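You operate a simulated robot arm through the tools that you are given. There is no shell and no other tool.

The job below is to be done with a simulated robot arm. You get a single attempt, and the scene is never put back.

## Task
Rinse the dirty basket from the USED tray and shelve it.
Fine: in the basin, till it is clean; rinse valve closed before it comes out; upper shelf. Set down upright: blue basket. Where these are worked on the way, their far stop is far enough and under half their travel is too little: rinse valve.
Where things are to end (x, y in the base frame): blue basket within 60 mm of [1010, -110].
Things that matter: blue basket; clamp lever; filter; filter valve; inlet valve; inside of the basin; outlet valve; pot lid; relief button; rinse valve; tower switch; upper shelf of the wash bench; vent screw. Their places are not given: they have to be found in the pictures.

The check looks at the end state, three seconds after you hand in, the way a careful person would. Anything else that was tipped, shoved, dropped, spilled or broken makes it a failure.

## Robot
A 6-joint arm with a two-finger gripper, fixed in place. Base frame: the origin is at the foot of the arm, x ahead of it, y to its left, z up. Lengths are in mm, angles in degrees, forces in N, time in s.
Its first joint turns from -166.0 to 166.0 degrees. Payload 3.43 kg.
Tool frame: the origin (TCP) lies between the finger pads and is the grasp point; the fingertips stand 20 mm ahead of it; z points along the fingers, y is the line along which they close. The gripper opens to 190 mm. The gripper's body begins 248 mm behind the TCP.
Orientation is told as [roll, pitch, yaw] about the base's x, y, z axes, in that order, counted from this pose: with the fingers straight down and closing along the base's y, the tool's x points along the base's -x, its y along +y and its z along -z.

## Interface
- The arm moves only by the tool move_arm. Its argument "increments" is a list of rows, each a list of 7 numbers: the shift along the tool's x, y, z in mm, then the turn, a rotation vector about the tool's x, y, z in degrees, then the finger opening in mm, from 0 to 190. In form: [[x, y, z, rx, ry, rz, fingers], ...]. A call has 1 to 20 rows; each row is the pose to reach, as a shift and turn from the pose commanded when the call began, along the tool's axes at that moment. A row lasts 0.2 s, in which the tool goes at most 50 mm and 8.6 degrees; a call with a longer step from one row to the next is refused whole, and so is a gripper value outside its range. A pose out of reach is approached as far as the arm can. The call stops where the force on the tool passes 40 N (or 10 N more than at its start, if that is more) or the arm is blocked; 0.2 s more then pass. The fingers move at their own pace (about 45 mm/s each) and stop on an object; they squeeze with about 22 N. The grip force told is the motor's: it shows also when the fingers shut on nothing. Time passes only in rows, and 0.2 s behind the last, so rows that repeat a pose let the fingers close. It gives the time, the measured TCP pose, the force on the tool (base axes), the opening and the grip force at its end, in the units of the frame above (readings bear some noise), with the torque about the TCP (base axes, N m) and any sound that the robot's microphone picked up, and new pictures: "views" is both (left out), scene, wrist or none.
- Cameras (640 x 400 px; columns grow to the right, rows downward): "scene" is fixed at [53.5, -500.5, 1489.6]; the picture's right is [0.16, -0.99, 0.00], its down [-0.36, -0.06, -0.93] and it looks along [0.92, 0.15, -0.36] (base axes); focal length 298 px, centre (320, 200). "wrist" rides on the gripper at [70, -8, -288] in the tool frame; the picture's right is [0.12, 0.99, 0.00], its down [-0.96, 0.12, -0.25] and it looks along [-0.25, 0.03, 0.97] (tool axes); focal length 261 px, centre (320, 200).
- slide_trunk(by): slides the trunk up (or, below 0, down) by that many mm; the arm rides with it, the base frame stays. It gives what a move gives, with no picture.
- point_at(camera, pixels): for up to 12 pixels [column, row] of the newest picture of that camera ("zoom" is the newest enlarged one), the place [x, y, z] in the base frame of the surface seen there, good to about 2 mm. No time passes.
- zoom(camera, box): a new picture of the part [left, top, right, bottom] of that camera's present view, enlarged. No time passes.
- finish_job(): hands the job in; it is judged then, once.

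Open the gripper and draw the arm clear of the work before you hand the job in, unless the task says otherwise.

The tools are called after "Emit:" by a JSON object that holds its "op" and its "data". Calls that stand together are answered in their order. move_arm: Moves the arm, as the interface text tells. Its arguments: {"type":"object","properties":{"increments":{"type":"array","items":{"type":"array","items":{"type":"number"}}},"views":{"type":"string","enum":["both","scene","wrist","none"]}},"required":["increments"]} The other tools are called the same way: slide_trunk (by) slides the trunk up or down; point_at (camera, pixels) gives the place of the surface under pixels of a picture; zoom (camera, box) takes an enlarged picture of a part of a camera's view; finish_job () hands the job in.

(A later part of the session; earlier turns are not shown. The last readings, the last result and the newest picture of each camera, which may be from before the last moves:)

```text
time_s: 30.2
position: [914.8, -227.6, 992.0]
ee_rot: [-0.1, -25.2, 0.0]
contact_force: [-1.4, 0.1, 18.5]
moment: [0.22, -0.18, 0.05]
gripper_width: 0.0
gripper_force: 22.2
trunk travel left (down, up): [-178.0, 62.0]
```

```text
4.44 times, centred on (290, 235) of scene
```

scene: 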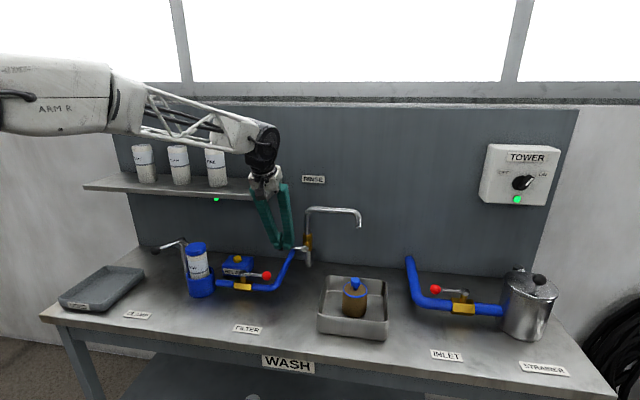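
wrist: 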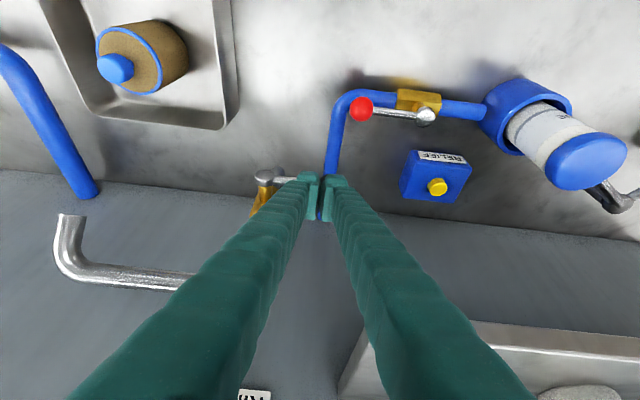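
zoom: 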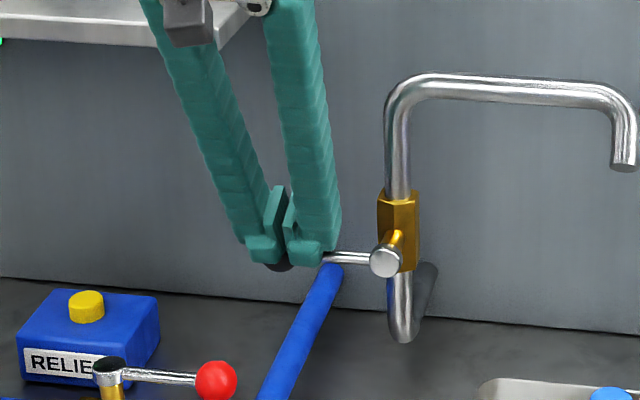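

The ball resists: 18 N with no visible lever motion, so down looks like the wrong way (closed stop). I'll check clearances below the lever (blue pipe, red ball of the filter valve) before pushing up from beneath.

Emit:
{"op": "point_at", "data": {"camera": "scene", "pixels": [[292, 253], [289, 259], [285, 266], [280, 276], [274, 284], [266, 272], [266, 276], [266, 280], [250, 275], [244, 275], [262, 276], [258, 287]]}}

Emit:
{"op": "move_arm", "data": {"increments": [[-8.5, 0, -18.1, 0, 0, 0, 0], [-10, 0, -40, 0, 0, 0, 0], [10, 0, -70, 0, 0, 0, 0], [30, 0, -100, 0, 0, 0, 0], [30, 0, -100, 0, 0, 0, 0]], "views": "both"}}

```text
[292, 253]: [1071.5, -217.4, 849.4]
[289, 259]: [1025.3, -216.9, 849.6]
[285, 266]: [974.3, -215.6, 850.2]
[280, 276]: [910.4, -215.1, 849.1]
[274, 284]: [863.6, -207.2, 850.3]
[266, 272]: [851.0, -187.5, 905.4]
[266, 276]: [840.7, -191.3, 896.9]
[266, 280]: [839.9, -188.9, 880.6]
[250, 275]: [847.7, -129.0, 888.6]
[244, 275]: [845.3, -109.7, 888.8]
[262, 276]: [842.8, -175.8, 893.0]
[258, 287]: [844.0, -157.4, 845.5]
```

```text
time_s: 31.4
position: [844.6, -225.1, 1065.8]
ee_rot: [0.1, -25.0, 0.0]
contact_force: [0.2, 0.1, 0.6]
moment: [-0.04, 0.0, 0.02]
gripper_width: 0.0
gripper_force: 22.2
trunk travel left (down, up): [-178.0, 62.0]
```

scene: 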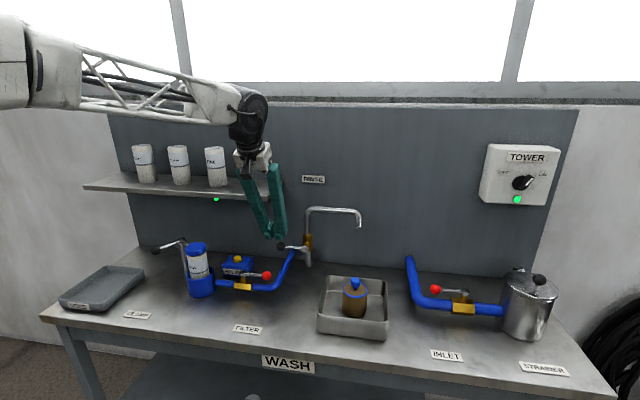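
wrist: 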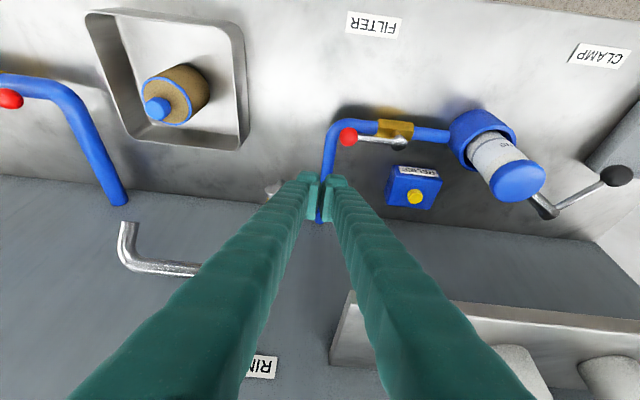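

Red ball top is z≈907 at (852,−188) and the blue pipe's top is 850, so there's room at y≈−245. I'll rotate the tool to 75° forward tilt in front of the lever, moving to about (860, −245, 1000).

Emit:
{"op": "move_arm", "data": {"increments": [[2.4, -3.3, 11, 0, -8.3, 0, 0], [4.8, -6.7, 22, 0, -16.6, 0, 0], [7.2, -10, 33, 0, -25, 0, 0], [9.5, -13.3, 44, 0, -33.3, 0, 0], [11.9, -16.7, 55, 0, -41.6, 0, 0], [14.3, -20, 66.1, 0, -50, 0, 0], [14.3, -20, 66.1, 0, -50, 0, 0]], "views": "both"}}

```text
time_s: 33.0
position: [862.1, -245.6, 1000.8]
ee_rot: [-0.6, -74.9, 0.9]
contact_force: [-0.3, -0.6, -0.1]
moment: [0.07, 0.1, 0.19]
gripper_width: 0.0
gripper_force: 21.8
trunk travel left (down, up): [-178.0, 62.0]
```

scene: 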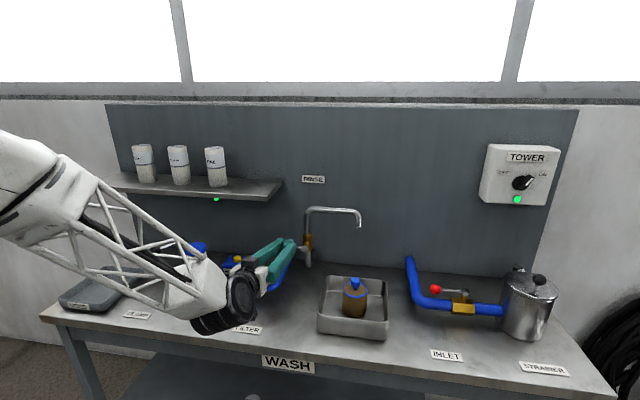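
wrist: 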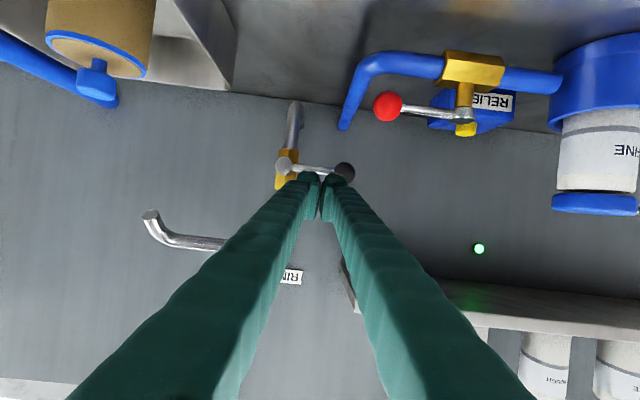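

Tool is near-horizontal in front of the lever; hub at wrist (284,164), ball at (344,172). I'll measure them from this closer view.

Emit:
{"op": "point_at", "data": {"camera": "wrist", "pixels": [[344, 172], [344, 166], [350, 172], [338, 169], [330, 169], [310, 167], [300, 166], [284, 160], [284, 166], [287, 172], [284, 185], [293, 120]]}}

Emit:
{"op": "zoom", "data": {"camera": "wrist", "box": [250, 90, 410, 210]}}

```text
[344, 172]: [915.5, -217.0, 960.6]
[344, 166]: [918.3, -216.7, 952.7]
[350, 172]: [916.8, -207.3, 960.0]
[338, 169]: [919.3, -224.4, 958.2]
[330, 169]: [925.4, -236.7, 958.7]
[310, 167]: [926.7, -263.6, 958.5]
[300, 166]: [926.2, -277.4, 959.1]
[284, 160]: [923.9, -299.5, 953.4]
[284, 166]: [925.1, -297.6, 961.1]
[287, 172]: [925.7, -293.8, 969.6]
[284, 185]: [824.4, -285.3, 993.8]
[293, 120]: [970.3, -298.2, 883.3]
```

```text
3.33 times, centred on (330, 150) of wrist
```

zoom: 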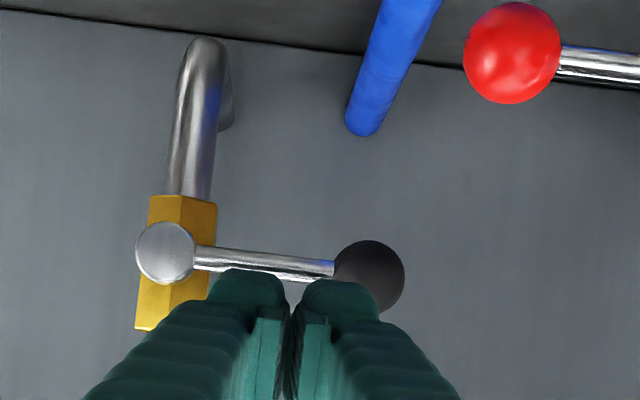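

Lever rod at x≈930, z≈959, pivot at y≈−300; ball centre (930, −215, 960). I'll drop the tip to z≈928 in front, then slide forward under the rod to x≈917.

Emit:
{"op": "move_arm", "data": {"increments": [[35.3, 0, 9.4, 0, 0, 0, 0], [70.5, 0, 18.9, 0, 0, 0, 0], [63.5, 0, 45.0, 0, 0, 0, 0], [56.3, 0, 72.0, 0, 0, 0, 0], [56.3, 0, 72.0, 0, 0, 0, 0]], "views": "both"}}

Emit:
{"op": "zoom", "data": {"camera": "wrist", "box": [250, 120, 410, 240]}}

```text
time_s: 34.2
position: [916.1, -248.0, 928.5]
ee_rot: [-0.1, -75.0, 0.0]
contact_force: [-0.1, 0.0, 0.7]
moment: [0.0, 0.02, -0.01]
gripper_width: 0.0
gripper_force: 21.5
trunk travel left (down, up): [-178.0, 62.0]
```

scene: 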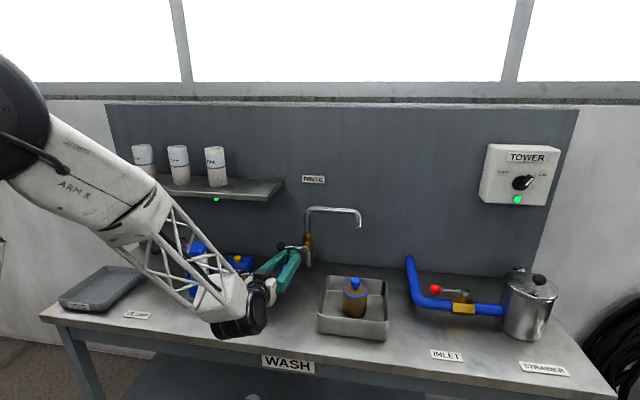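
wrist: 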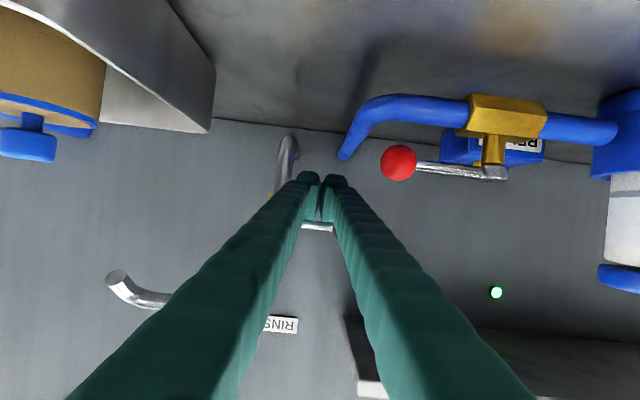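

```text
3.33 times, centred on (330, 180) of wrist
```

zoom: 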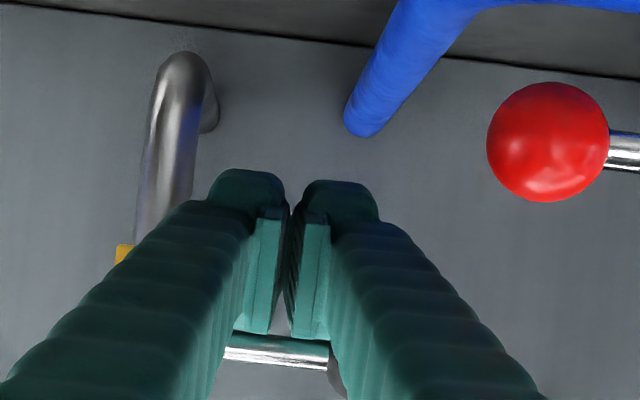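

The closed fingers are now under the rod (visible at zoom (270,345)), clear of the red ball. Pushing up in 3 mm rows, 18 mm in total, watching force.

Emit:
{"op": "move_arm", "data": {"increments": [[-2.9, 0, -0.8, 0, 0, 0, 0], [-5.8, 0, -1.6, 0, 0, 0, 0], [-8.7, 0, -2.3, 0, 0, 0, 0], [-11.6, 0, -3.1, 0, 0, 0, 0], [-14.5, 0, -3.9, 0, 0, 0, 0], [-17.4, 0, -4.7, 0, 0, 0, 0]], "views": "both"}}

Emit:
{"op": "zoom", "data": {"camera": "scene", "box": [230, 190, 350, 280]}}

```text
time_s: 35.6
position: [914.8, -246.4, 945.9]
ee_rot: [0.1, -75.0, -0.1]
contact_force: [-3.6, 1.3, -10.0]
moment: [0.14, 0.03, 0.11]
gripper_width: 0.0
gripper_force: 34.0
trunk travel left (down, up): [-178.0, 62.0]
```

scene: 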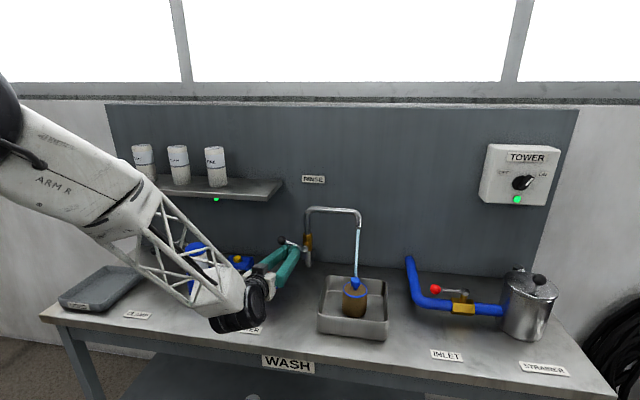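
wrist: 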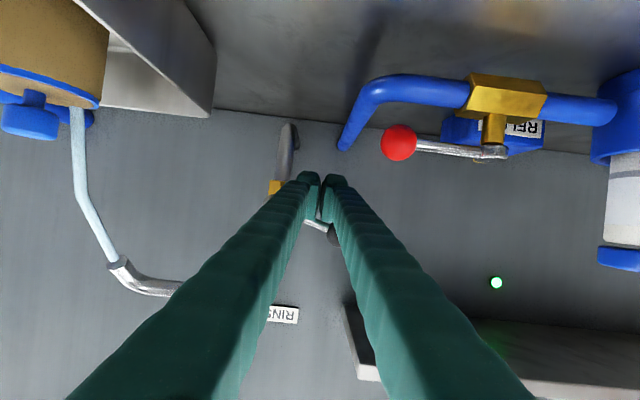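

```text
4.44 times, centred on (290, 235) of scene
```

zoom: 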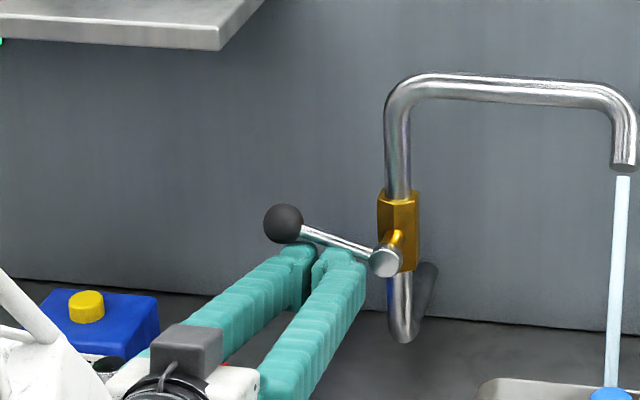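

The lever rises with only ~10 N and water is now flowing onto the basket; it opens upward. I'll follow the arc further, up to about 75°.

Emit:
{"op": "move_arm", "data": {"increments": [[-4.8, 8, -1.3, 0, 0, 0, 0], [-10.6, 6.5, -2.8, 0, 0, 0, 0], [-16.9, 5, -4.5, 0, 0, 0, 0], [-22.2, 3, -6.0, 0, 0, 0, 0], [-27.6, 1, -7.4, 0, 0, 0, 0], [-31.9, -3.5, -8.5, 0, 0, 0, 0], [-36.0, -8.5, -9.7, 0, 0, 0, 0], [-39.1, -14, -10.5, 0, 0, 0, 0], [-41.8, -20.2, -11.2, 0, 0, 0, 0]], "views": "both"}}

Emit:
{"op": "zoom", "data": {"camera": "scene", "box": [230, 190, 350, 280]}}

Emit:
{"op": "zoom", "data": {"camera": "scene", "box": [290, 190, 410, 350]}}

```text
time_s: 37.6
position: [915.0, -263.9, 988.0]
ee_rot: [-0.3, -74.9, 0.5]
contact_force: [-4.3, 27.4, -10.7]
moment: [-0.08, 0.06, 0.27]
gripper_width: 0.0
gripper_force: 33.9
trunk travel left (down, up): [-178.0, 62.0]
```

scene: 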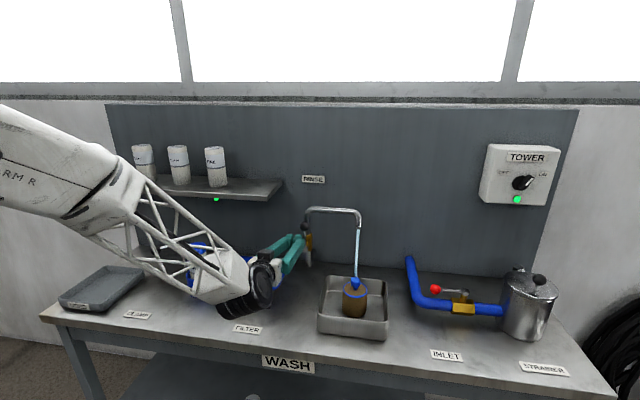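
wrist: 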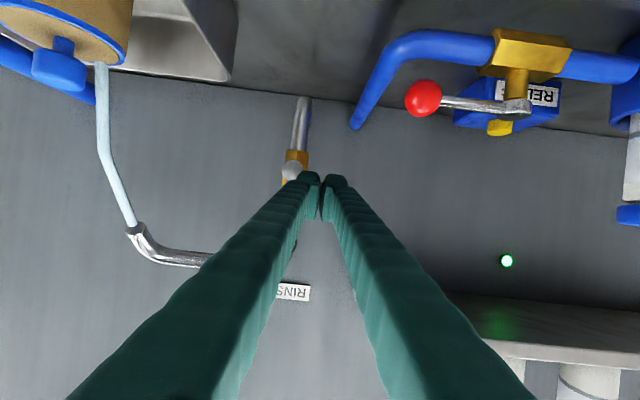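

```text
4.44 times, centred on (290, 235) of scene
```

zoom: 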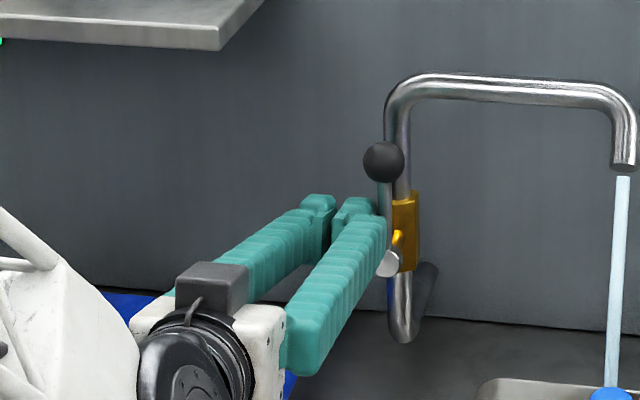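

```text
2.50 times, centred on (350, 270) of scene
```

zoom: 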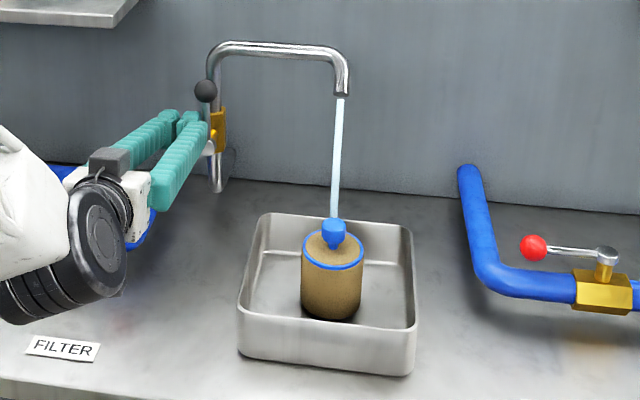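

The lever is upright at its far stop (27 N), and the basket is already lighter. I'll back off a few mm in +y and let the water run for 4 s.

Emit:
{"op": "move_arm", "data": {"increments": [[0, 8, 0, 0, 0, 0, 0], [0, 15, 0, 0, 0, 0, 0], [0, 15, 0, 0, 0, 0, 0], [0, 15, 0, 0, 0, 0, 0], [0, 15, 0, 0, 0, 0, 0], [0, 15, 0, 0, 0, 0, 0], [0, 15, 0, 0, 0, 0, 0], [0, 15, 0, 0, 0, 0, 0], [0, 15, 0, 0, 0, 0, 0], [0, 15, 0, 0, 0, 0, 0], [0, 15, 0, 0, 0, 0, 0], [0, 15, 0, 0, 0, 0, 0], [0, 15, 0, 0, 0, 0, 0], [0, 15, 0, 0, 0, 0, 0], [0, 15, 0, 0, 0, 0, 0], [0, 15, 0, 0, 0, 0, 0], [0, 15, 0, 0, 0, 0, 0], [0, 15, 0, 0, 0, 0, 0], [0, 15, 0, 0, 0, 0, 0], [0, 15, 0, 0, 0, 0, 0]], "views": "scene"}}

Emit:
{"op": "zoom", "data": {"camera": "scene", "box": [290, 190, 410, 350]}}

```text
time_s: 41.8
position: [915.3, -252.2, 989.8]
ee_rot: [0.0, -75.0, 0.0]
contact_force: [-1.2, 0.4, 0.4]
moment: [0.0, -0.04, 0.0]
gripper_width: 0.0
gripper_force: 34.3
trunk travel left (down, up): [-178.0, 62.0]
```

scene: 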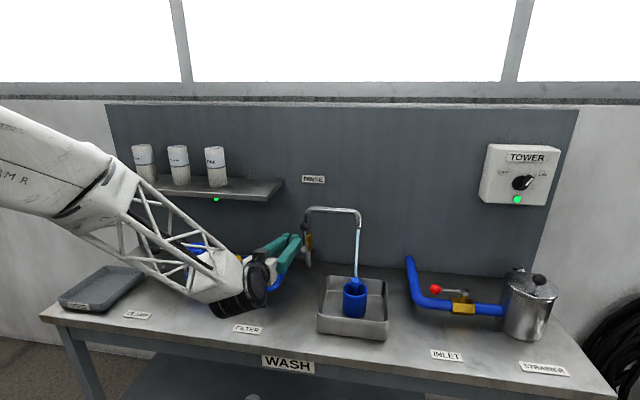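

```text
2.50 times, centred on (350, 270) of scene
```

zoom: 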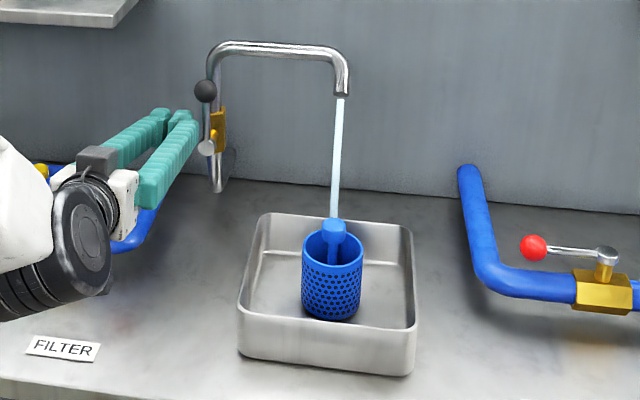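

The basket now shows clean blue perforated walls. I'll look closer to be sure no dirt remains before closing the valve.

Emit:
{"op": "zoom", "data": {"camera": "scene", "box": [325, 265, 385, 325]}}

Emit:
{"op": "zoom", "data": {"camera": "scene", "box": [270, 195, 340, 270]}}

```text
6.67 times, centred on (355, 295) of scene
```

zoom: 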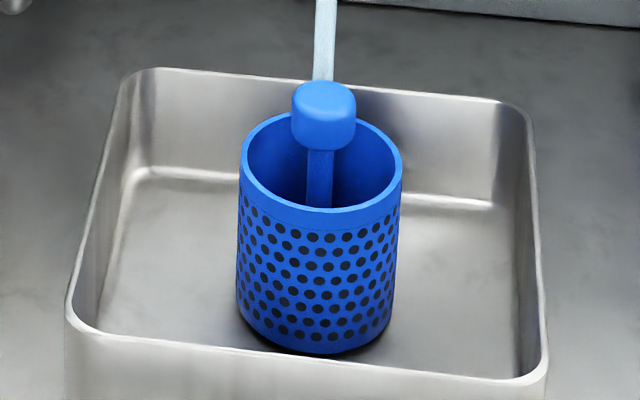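

```text
5.33 times, centred on (305, 232) of scene
```

zoom: 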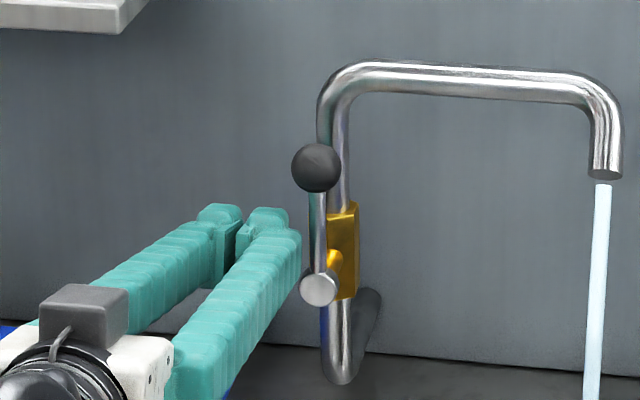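

It's fully clean and the lever is upright. To close, I'll go round to the lever's right side: back 65 mm, right 90 mm, up 45 mm, then forward again.

Emit:
{"op": "move_arm", "data": {"increments": [[7.8, 0, -29, 0, 0, 0, 0], [15.5, 0, -58, 0, 0, 0, 0], [2.3, -30, -66.7, 0, 0, 0, 0], [-12.2, -60, -70.6, 0, 0, 0, 0], [-26.7, -90, -74.4, 0, 0, 0, 0], [-26.7, -90, -74.4, 0, 0, 0, 0]], "views": "both"}}

Emit:
{"op": "point_at", "data": {"camera": "wrist", "pixels": [[320, 200]]}}

```text
time_s: 43.2
position: [849.9, -343.5, 1035.5]
ee_rot: [0.0, -75.0, 0.0]
contact_force: [-0.3, -0.1, -0.3]
moment: [0.0, 0.01, -0.05]
gripper_width: 0.2
gripper_force: 34.8
trunk travel left (down, up): [-178.0, 62.0]
```

scene: 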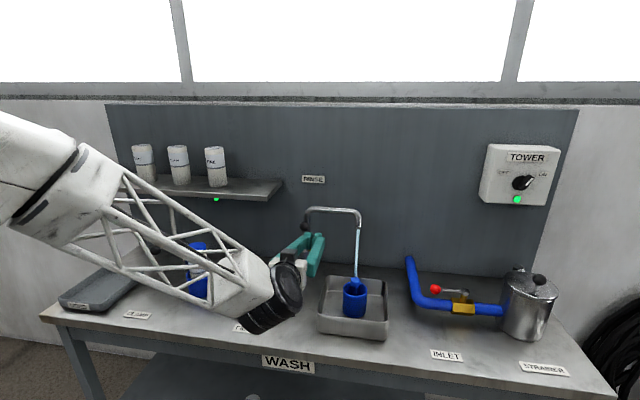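
wrist: 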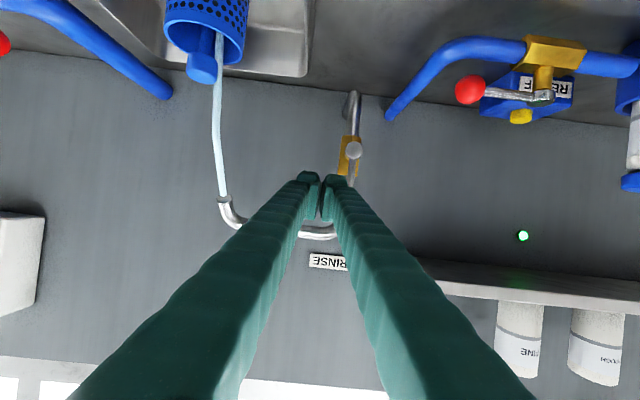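

```text
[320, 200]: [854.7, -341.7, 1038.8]
```

The tip is right of the lever (hub at wrist (353,150)). I'll slide forward 75 mm so the closed fingers sit just to the right of the lever ball.

Emit:
{"op": "move_arm", "data": {"increments": [[-9.7, 0, 36.2, 0, 0, 0, 0], [-19.4, 0, 72.4, 0, 0, 0, 0], [-19.4, 0, 72.4, 0, 0, 0, 0]], "views": "both"}}

Emit:
{"op": "zoom", "data": {"camera": "scene", "box": [250, 190, 370, 280]}}

```text
time_s: 44.0
position: [927.0, -343.8, 1033.0]
ee_rot: [0.1, -74.9, 0.0]
contact_force: [-0.1, 0.7, -0.3]
moment: [-0.01, 0.03, 0.02]
gripper_width: 0.0
gripper_force: 34.4
trunk travel left (down, up): [-178.0, 62.0]
```

scene: 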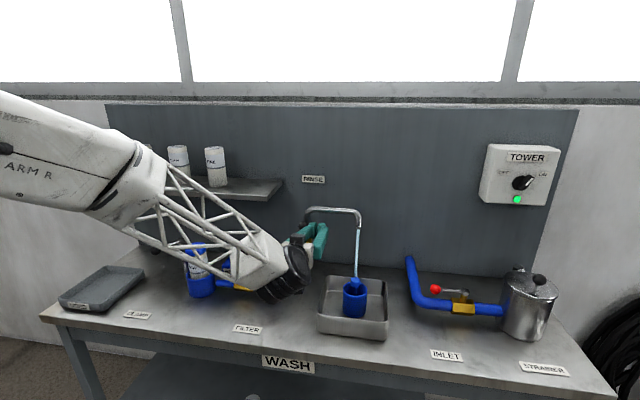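
wrist: 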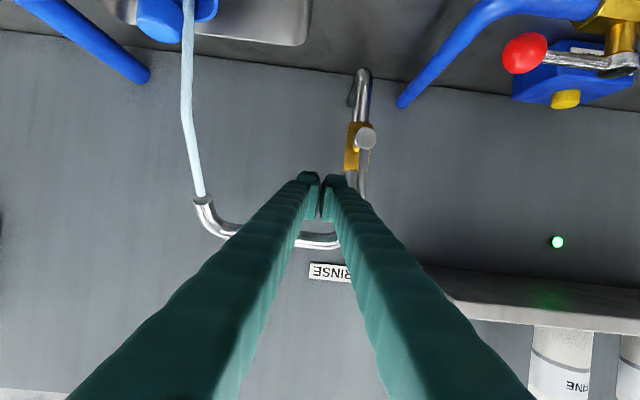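

```text
4.44 times, centred on (310, 235) of scene
```

zoom: 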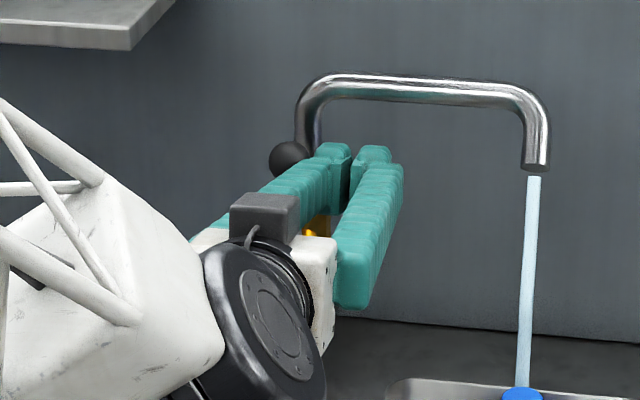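

Fingers are right of the ball at the correct depth. Now pushing left (+y), then slightly down, to swing the lever toward closed.

Emit:
{"op": "move_arm", "data": {"increments": [[0, 9, 0, 0, 0, 0, 0], [0, 18, 0, 0, 0, 0, 0], [0, 26, 0, 0, 0, 0, 0], [0, 34, 0, 0, 0, 0, 0], [0, 41, 0, 0, 0, 0, 0], [0, 48, 0, 0, 0, 0, 0], [0, 55, 0, 0, 0, 0, 0], [1, 61, 0.3, 0, 0, 0, 0], [2.4, 67, 0.6, 0, 0, 0, 0], [3.9, 73, 1.0, 0, 0, 0, 0], [7.7, 82, 2.1, 0, 0, 0, 0]], "views": "both"}}

Emit:
{"op": "zoom", "data": {"camera": "scene", "box": [230, 190, 350, 280]}}

```text
time_s: 46.4
position: [926.4, -259.1, 1026.6]
ee_rot: [-0.2, -75.0, 0.2]
contact_force: [-0.2, 0.3, 0.4]
moment: [0.06, -0.08, 0.02]
gripper_width: 0.1
gripper_force: 34.0
trunk travel left (down, up): [-178.0, 62.0]
```

scene: 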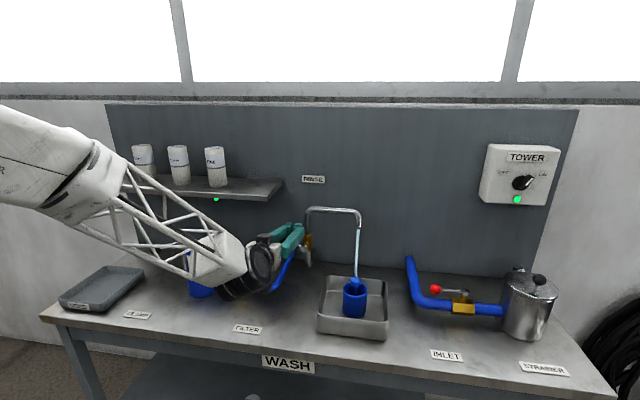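
wrist: 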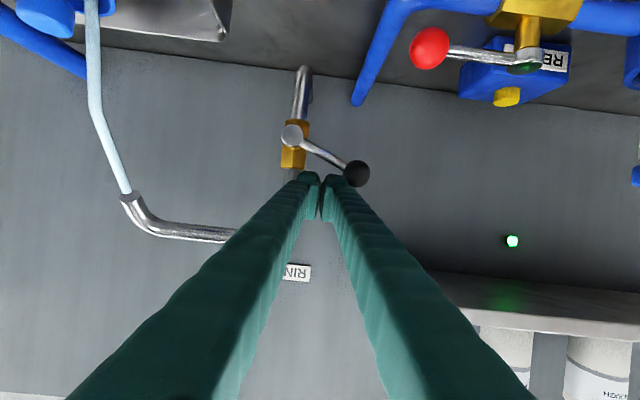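

```text
4.44 times, centred on (290, 235) of scene
```

zoom: 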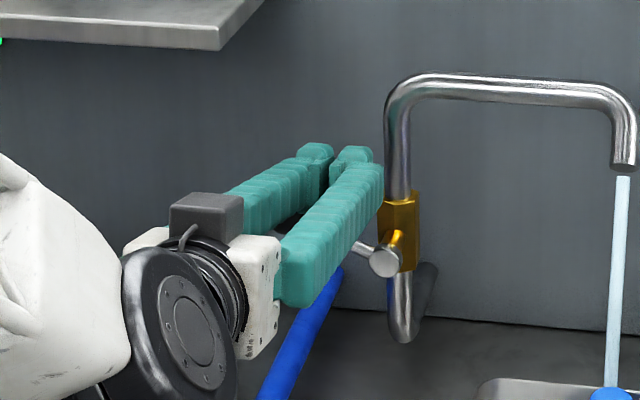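

The lever has swung to about 30°. Continuing left and down onto the ball until it meets its closed stop.

Emit:
{"op": "move_arm", "data": {"increments": [[5.8, 7, 1.6, 0, 0, 0, 0], [11.2, 14, 3.0, 0, 0, 0, 0], [15.5, 19, 4.1, 0, 0, 0, 0], [19.9, 23, 5.3, 0, 0, 0, 0], [23.2, 26, 6.2, 0, 0, 0, 0], [25.7, 29, 6.9, 0, 0, 0, 0], [27.6, 30, 7.4, 0, 0, 0, 0], [29.6, 31, 7.9, 0, 0, 0, 0]], "views": "both"}}

Emit:
{"op": "zoom", "data": {"camera": "scene", "box": [230, 190, 390, 310]}}

```text
time_s: 48.2
position: [925.1, -230.6, 1000.3]
ee_rot: [-0.1, -75.2, -0.1]
contact_force: [5.7, -10.4, 29.4]
moment: [0.15, -0.28, -0.13]
gripper_width: 0.1
gripper_force: 34.3
trunk travel left (down, up): [-178.0, 62.0]
```

scene: 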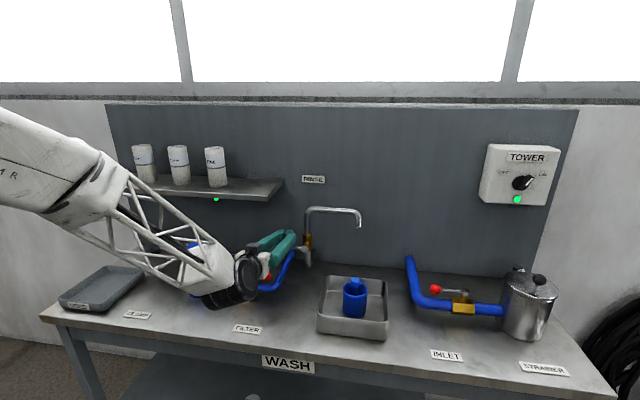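
wrist: 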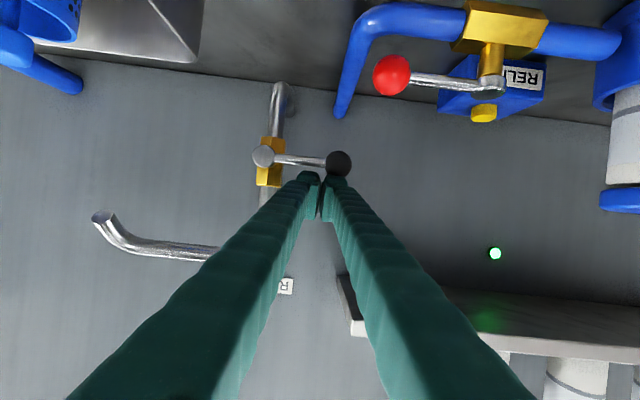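

```text
3.33 times, centred on (310, 250) of scene
```

zoom: 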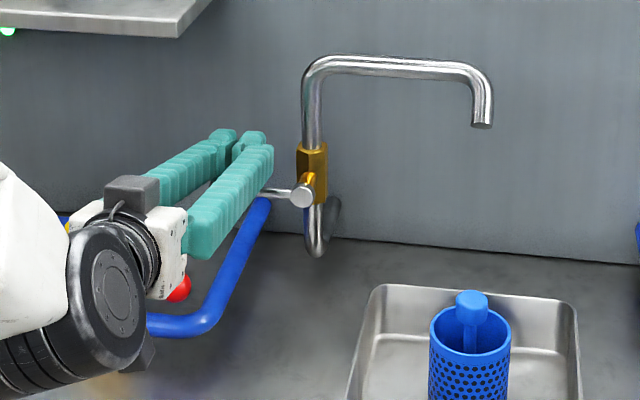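

Water has stopped and the lever is horizontal against its closed stop (29 N). I'll lift off and back away, then verify.

Emit:
{"op": "move_arm", "data": {"increments": [[-9.7, 0, -2.6, 0, 0, 0, 0], [-19.3, 0, -5.2, 0, 0, 0, 0], [-18.6, 0, -46.4, 0, 0, 0, 0], [-27.6, 0, -90.2, 0, 0, 0, 0], [-27.6, 0, -90.2, 0, 0, 0, 0]], "views": "both"}}

Emit:
{"op": "zoom", "data": {"camera": "scene", "box": [230, 190, 390, 310]}}

Emit:
{"op": "zoom", "data": {"camera": "wrist", "box": [200, 80, 440, 240]}}

```text
time_s: 49.4
position: [845.7, -231.0, 1045.5]
ee_rot: [0.0, -75.0, 0.0]
contact_force: [-0.2, -0.4, -0.3]
moment: [0.02, -0.05, 0.01]
gripper_width: 0.0
gripper_force: 34.6
trunk travel left (down, up): [-178.0, 62.0]
```

scene: 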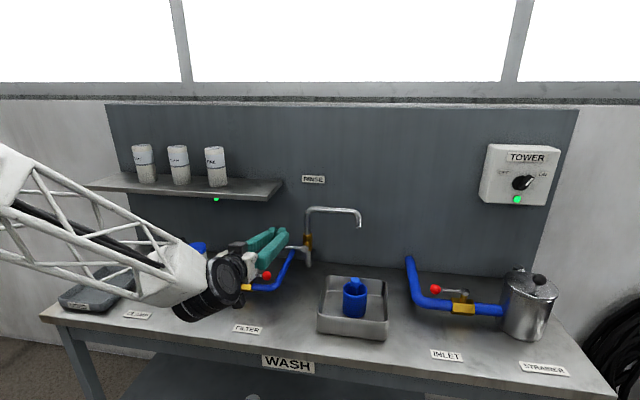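
wrist: 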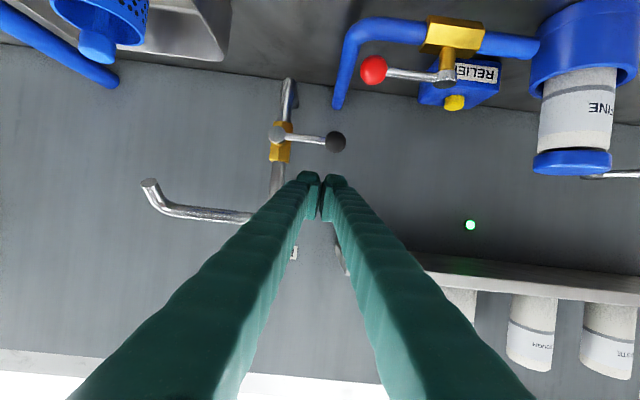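

```text
3.33 times, centred on (310, 250) of scene
```

zoom: 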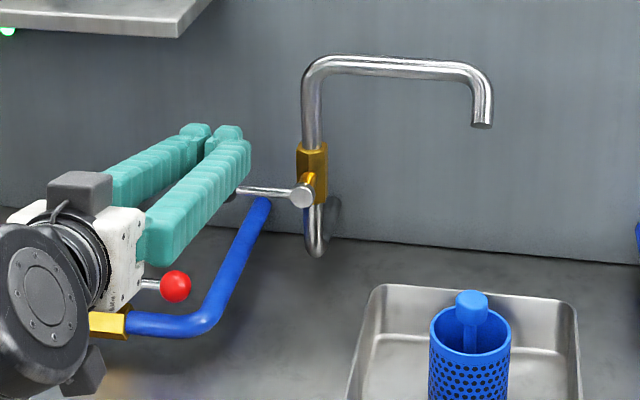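

```text
2.50 times, centred on (320, 160) of wrist
```

zoom: 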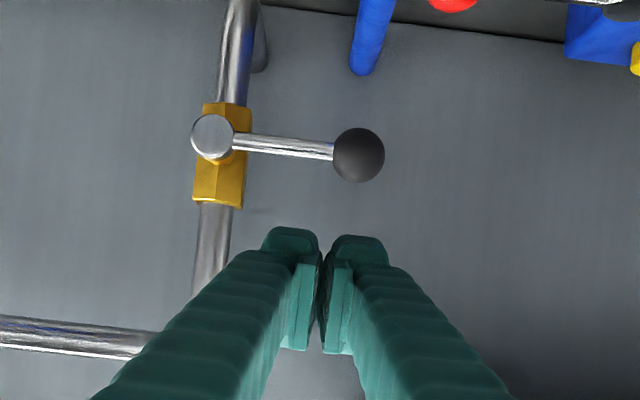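

The valve is closed (lever perpendicular to the pipe, no water). Before regrasping, I'll test with the empty gripper that a 25° tilt reaches the shelf spot: first up in front of the shelf while rotating back to 25°.

Emit:
{"op": "move_arm", "data": {"increments": [[-32.1, 15.1, -17.2, 0, 6.25, 0, 20], [-64.3, 30.2, -34.3, 0, 12.5, 0, 40], [-96.4, 45.4, -51.5, 0, 18.75, 0, 60], [-128.6, 60.5, -68.6, 0, 25, 0, 60], [-160.7, 75.6, -85.8, 0, 31.25, 0, 60], [-192.9, 90.8, -103, 0, 37.5, 0, 60], [-225, 105.9, -120.1, 0, 43.75, 0, 60], [-257.2, 121, -137.3, 0, 50, 0, 60], [-257.2, 121, -137.3, 0, 50, 0, 60]], "views": "both"}}

```text
time_s: 51.4
position: [779.9, -108.7, 1327.2]
ee_rot: [-0.1, -24.9, 0.1]
contact_force: [0.9, -0.9, -0.7]
moment: [0.01, 0.04, -0.01]
gripper_width: 59.8
gripper_force: 0.1
trunk travel left (down, up): [-178.0, 62.0]
```

scene: 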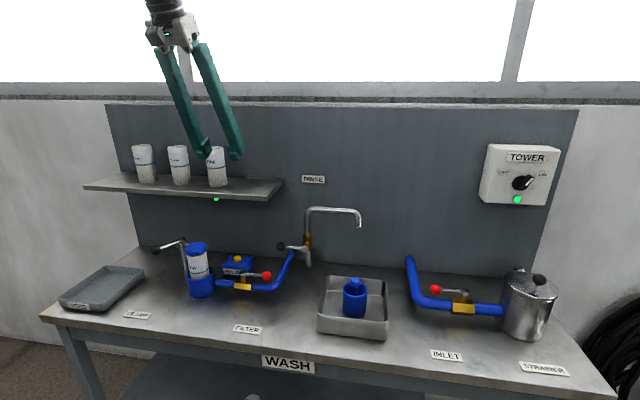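
wrist: 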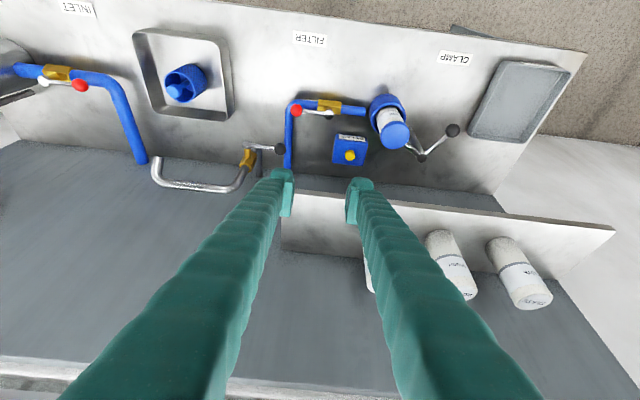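

Now forward over the shelf spot at z≈1310 (tips above the cans' tops and 40+ mm to the right of the FINE can).

Emit:
{"op": "move_arm", "data": {"increments": [[-35.7, -2, 20.4, 0, 0, 0, 60], [-71.4, -4, 40.8, 0, 0, 0, 60], [-107.2, -6, 61.2, 0, 0, 0, 60], [-142.9, -8, 81.6, 0, 0, 0, 60], [-178.6, -8, 102, 0, 0, 0, 60], [-178.6, -8, 102, 0, 0, 0, 60]], "views": "both"}}

```text
time_s: 52.8
position: [983.9, -116.6, 1312.1]
ee_rot: [0.0, -24.9, 0.0]
contact_force: [0.4, 0.6, -1.2]
moment: [0.0, 0.08, 0.04]
gripper_width: 60.2
gripper_force: 0.0
trunk travel left (down, up): [-178.0, 62.0]
```

scene: 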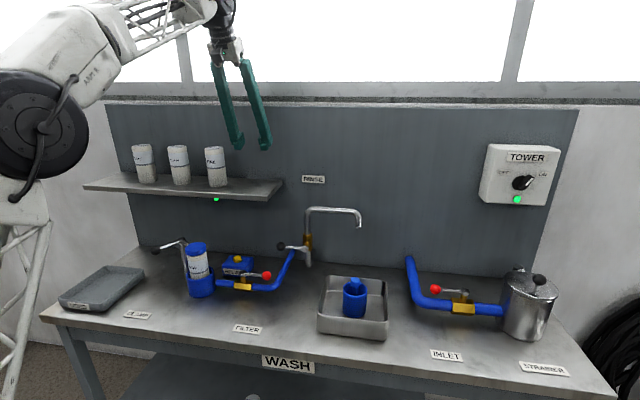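
wrist: 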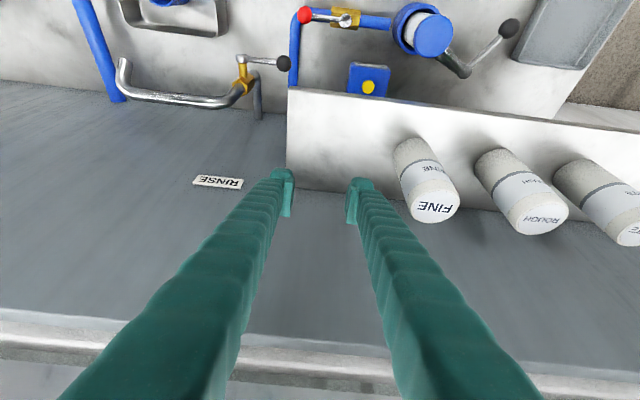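

Reach is fine at 25° tilt. I'll measure the FINE can and shelf edges from this view for the placement.

Emit:
{"op": "point_at", "data": {"camera": "wrist", "pixels": [[394, 155], [400, 170], [410, 205], [435, 212], [435, 165], [412, 143], [289, 95], [288, 170], [340, 150], [330, 110], [330, 180], [380, 130]]}}

Emit:
{"op": "move_arm", "data": {"increments": [[-10.9, 0, 5.1, 0, 0, 0, 60], [-10.9, 0, 5.1, 0, 0, 0, 60]], "views": "none"}}

```text
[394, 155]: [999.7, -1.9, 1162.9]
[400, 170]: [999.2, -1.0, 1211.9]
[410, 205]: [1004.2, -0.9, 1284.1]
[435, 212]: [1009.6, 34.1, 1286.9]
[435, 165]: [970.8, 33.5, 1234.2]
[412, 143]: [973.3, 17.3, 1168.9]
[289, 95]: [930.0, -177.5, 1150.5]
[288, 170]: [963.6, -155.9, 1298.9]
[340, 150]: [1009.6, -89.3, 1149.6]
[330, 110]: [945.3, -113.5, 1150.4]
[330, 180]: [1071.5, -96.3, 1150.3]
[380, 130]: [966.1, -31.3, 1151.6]
```

```text
time_s: 53.4
position: [996.5, -117.3, 1311.9]
ee_rot: [-0.1, -25.0, 0.0]
contact_force: [-0.5, 0.3, 0.1]
moment: [0.01, 0.03, -0.02]
gripper_width: 60.0
gripper_force: 0.0
trunk travel left (down, up): [-178.0, 62.0]
```

Reach confirmed at (996, −117, 1312); the FINE can's near side is at y≈−2, far enough. Now backing out and going down to above the basket in the basin at about (830, −482, 1060).

Emit:
{"op": "move_arm", "data": {"increments": [[43.0, 0, -20.1, 0, 0, 0, 60], [86.1, 0, -40.1, 0, 0, 0, 60], [129.1, 0, -60.2, 0, 0, 0, 60], [172.2, 0, -80.3, 0, 0, 0, 60], [180.7, -36.5, -56.4, 0, 0, 0, 70], [189.1, -73, -32.6, 0, 0, 0, 80], [197.6, -109.5, -8.7, 0, 0, 0, 90], [206.1, -146, 15.1, 0, 0, 0, 90], [214.5, -182.5, 39.0, 0, 0, 0, 90], [223.0, -219, 62.8, 0, 0, 0, 90], [231.5, -255.5, 86.7, 0, 0, 0, 90], [240.0, -292, 110.5, 0, 0, 0, 90], [248.4, -328.5, 134.4, 0, 0, 0, 90], [256.9, -365, 158.2, 0, 0, 0, 90], [256.9, -365, 158.2, 0, 0, 0, 90]], "views": "both"}}

Emit:
{"op": "zoom", "data": {"camera": "wrist", "box": [260, 80, 400, 200]}}

```text
time_s: 56.6
position: [831.7, -482.9, 1059.2]
ee_rot: [0.0, -25.0, -0.1]
contact_force: [0.5, 0.1, -0.7]
moment: [-0.01, 0.0, 0.0]
gripper_width: 90.2
gripper_force: 0.0
trunk travel left (down, up): [-178.0, 62.0]
```

scene: 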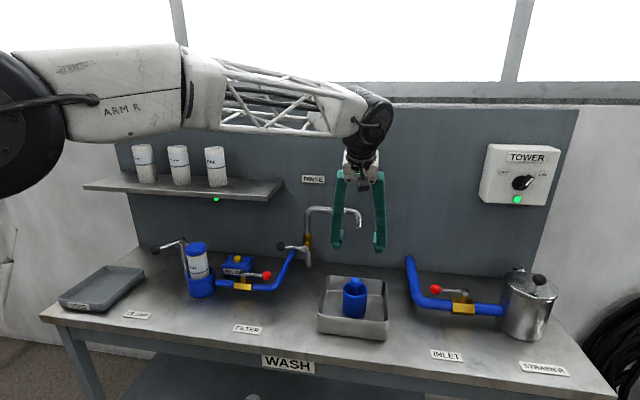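
wrist: 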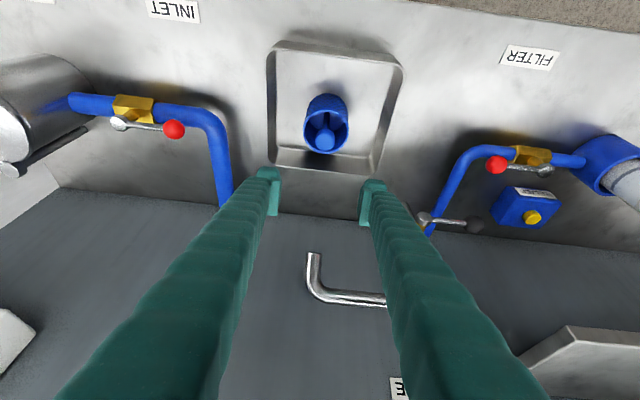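

```text
3.33 times, centred on (330, 140) of wrist
```

zoom: 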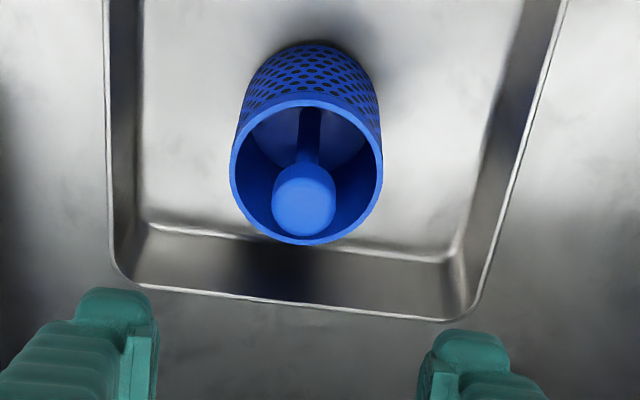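

The clean basket is upright; knob top at wrist (325,141). I'll measure it to centre the grasp.

Emit:
{"op": "point_at", "data": {"camera": "wrist", "pixels": [[325, 141], [318, 141], [332, 141], [325, 136], [325, 146], [316, 139], [334, 140]]}}

```text
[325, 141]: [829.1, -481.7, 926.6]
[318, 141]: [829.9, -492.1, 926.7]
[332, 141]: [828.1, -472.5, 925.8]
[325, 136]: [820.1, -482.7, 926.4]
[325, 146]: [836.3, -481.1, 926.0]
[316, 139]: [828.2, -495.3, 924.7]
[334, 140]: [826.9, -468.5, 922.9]
```

Knob centre is (829, −481.7), matching the projection. Descending vertically to TCP z≈921 and closing on the knob.

Emit:
{"op": "move_arm", "data": {"increments": [[19.2, 1.2, 35.2, 0, 0, 0, 90], [36.1, 1.2, 71.4, 0, 0, 0, 90], [50.9, 1.2, 103.2, 0, 0, 0, 90], [56, 1.2, 114, 0, 0, 0, 90], [60.4, 1.2, 123.6, 0, 0, 0, 90], [60.4, 1.2, 123.6, 0, 0, 0, 60], [60.4, 1.2, 123.6, 0, 0, 0, 40], [60.4, 1.2, 123.6, 0, 0, 0, 20], [60.4, 1.2, 123.6, 0, 0, 0, 10], [60.4, 1.2, 123.6, 0, 0, 0, 10], [60.4, 1.2, 123.6, 0, 0, 0, 10]], "views": "both"}}

```text
time_s: 59.0
position: [828.8, -478.8, 923.8]
ee_rot: [-0.1, -25.0, -0.2]
contact_force: [0.6, 0.0, 0.5]
moment: [-0.03, -0.02, 0.01]
gripper_width: 28.7
gripper_force: 21.9
trunk travel left (down, up): [-178.0, 62.0]
```

scene: 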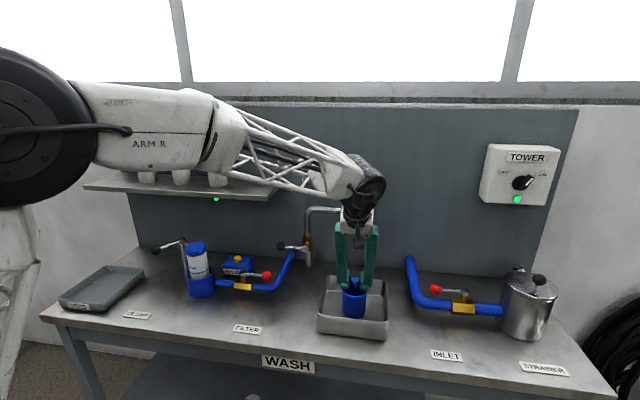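
wrist: 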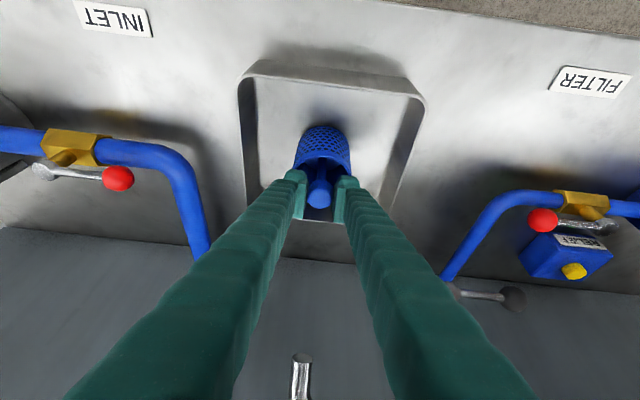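

Knob gripped at 28.7 mm. Lifting straight up 140 mm out of the basin.

Emit:
{"op": "move_arm", "data": {"increments": [[-4.2, 0, -9.1, 0, 0, 0, 10], [-8.5, 0, -18.1, 0, 0, 0, 10], [-16.9, 0, -36.3, 0, 0, 0, 10], [-25.4, 0, -54.4, 0, 0, 0, 10], [-42.3, 0, -90.6, 0, 0, 0, 10], [-59.2, 0, -126.9, 0, 0, 0, 10], [-59.2, 0, -126.9, 0, 0, 0, 10]], "views": "both"}}

```text
time_s: 60.6
position: [826.9, -481.3, 1064.5]
ee_rot: [0.0, -25.1, 0.0]
contact_force: [-0.3, -0.5, -0.8]
moment: [-0.02, 0.0, -0.01]
gripper_width: 28.5
gripper_force: 21.8
trunk travel left (down, up): [-178.0, 62.0]
```

scene: 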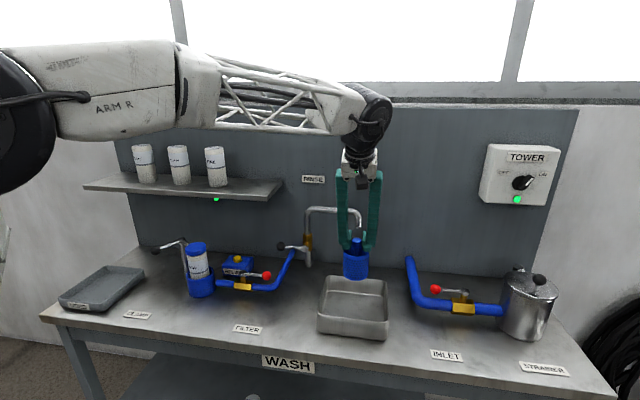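
wrist: 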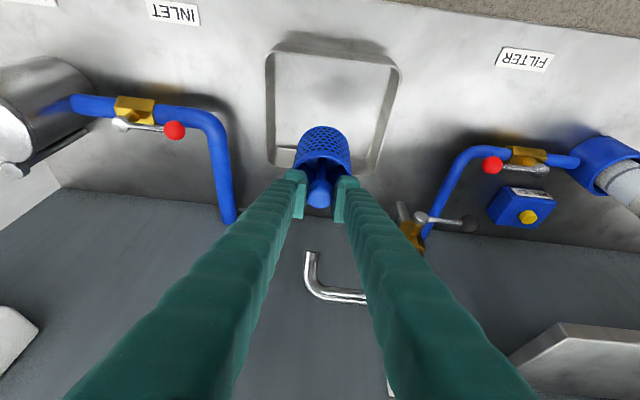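

Basket is hanging straight. Carrying it left and up to in front of the shelf, about (791, −112, 1325).

Emit:
{"op": "move_arm", "data": {"increments": [[-6.4, 30.8, -21, 0, 0, 0, 10], [-12.8, 61.5, -42, 0, 0, 0, 10], [-19.2, 92.3, -63, 0, 0, 0, 10], [-25.6, 123, -84, 0, 0, 0, 10], [-32, 153.8, -105, 0, 0, 0, 10], [-38.4, 184.5, -126, 0, 0, 0, 10], [-44.8, 215.3, -147, 0, 0, 0, 10], [-51.2, 246, -168, 0, 0, 0, 10], [-57.6, 276.8, -189, 0, 0, 0, 10], [-64, 307.5, -210, 0, 0, 0, 10], [-70.4, 338.3, -231, 0, 0, 0, 10], [-76.8, 369, -252, 0, 0, 0, 10], [-76.8, 369, -252, 0, 0, 0, 10]], "views": "both"}}

```text
time_s: 63.4
position: [790.8, -109.3, 1324.6]
ee_rot: [0.0, -25.1, 0.0]
contact_force: [-0.2, -0.8, -0.7]
moment: [0.01, 0.0, -0.05]
gripper_width: 28.3
gripper_force: 22.1
trunk travel left (down, up): [-178.0, 62.0]
```

scene: 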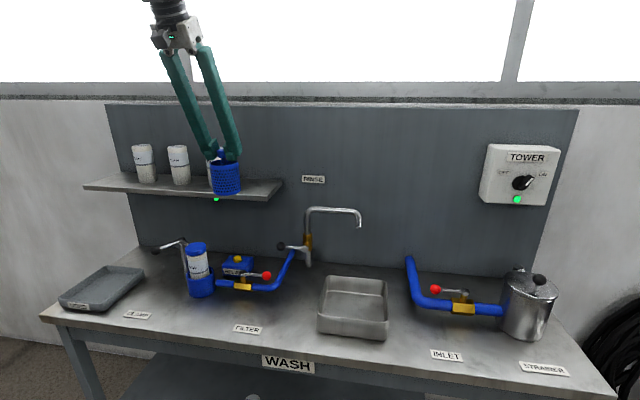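
wrist: 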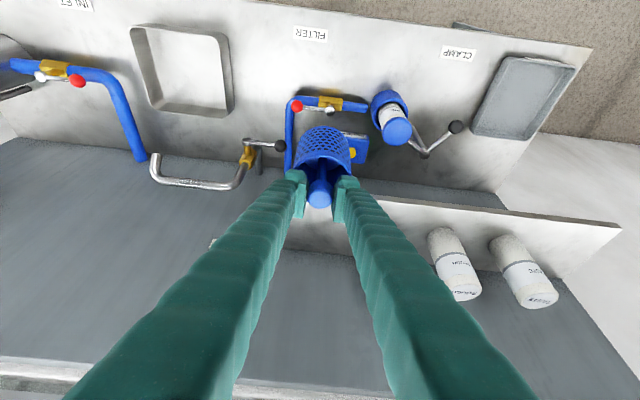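

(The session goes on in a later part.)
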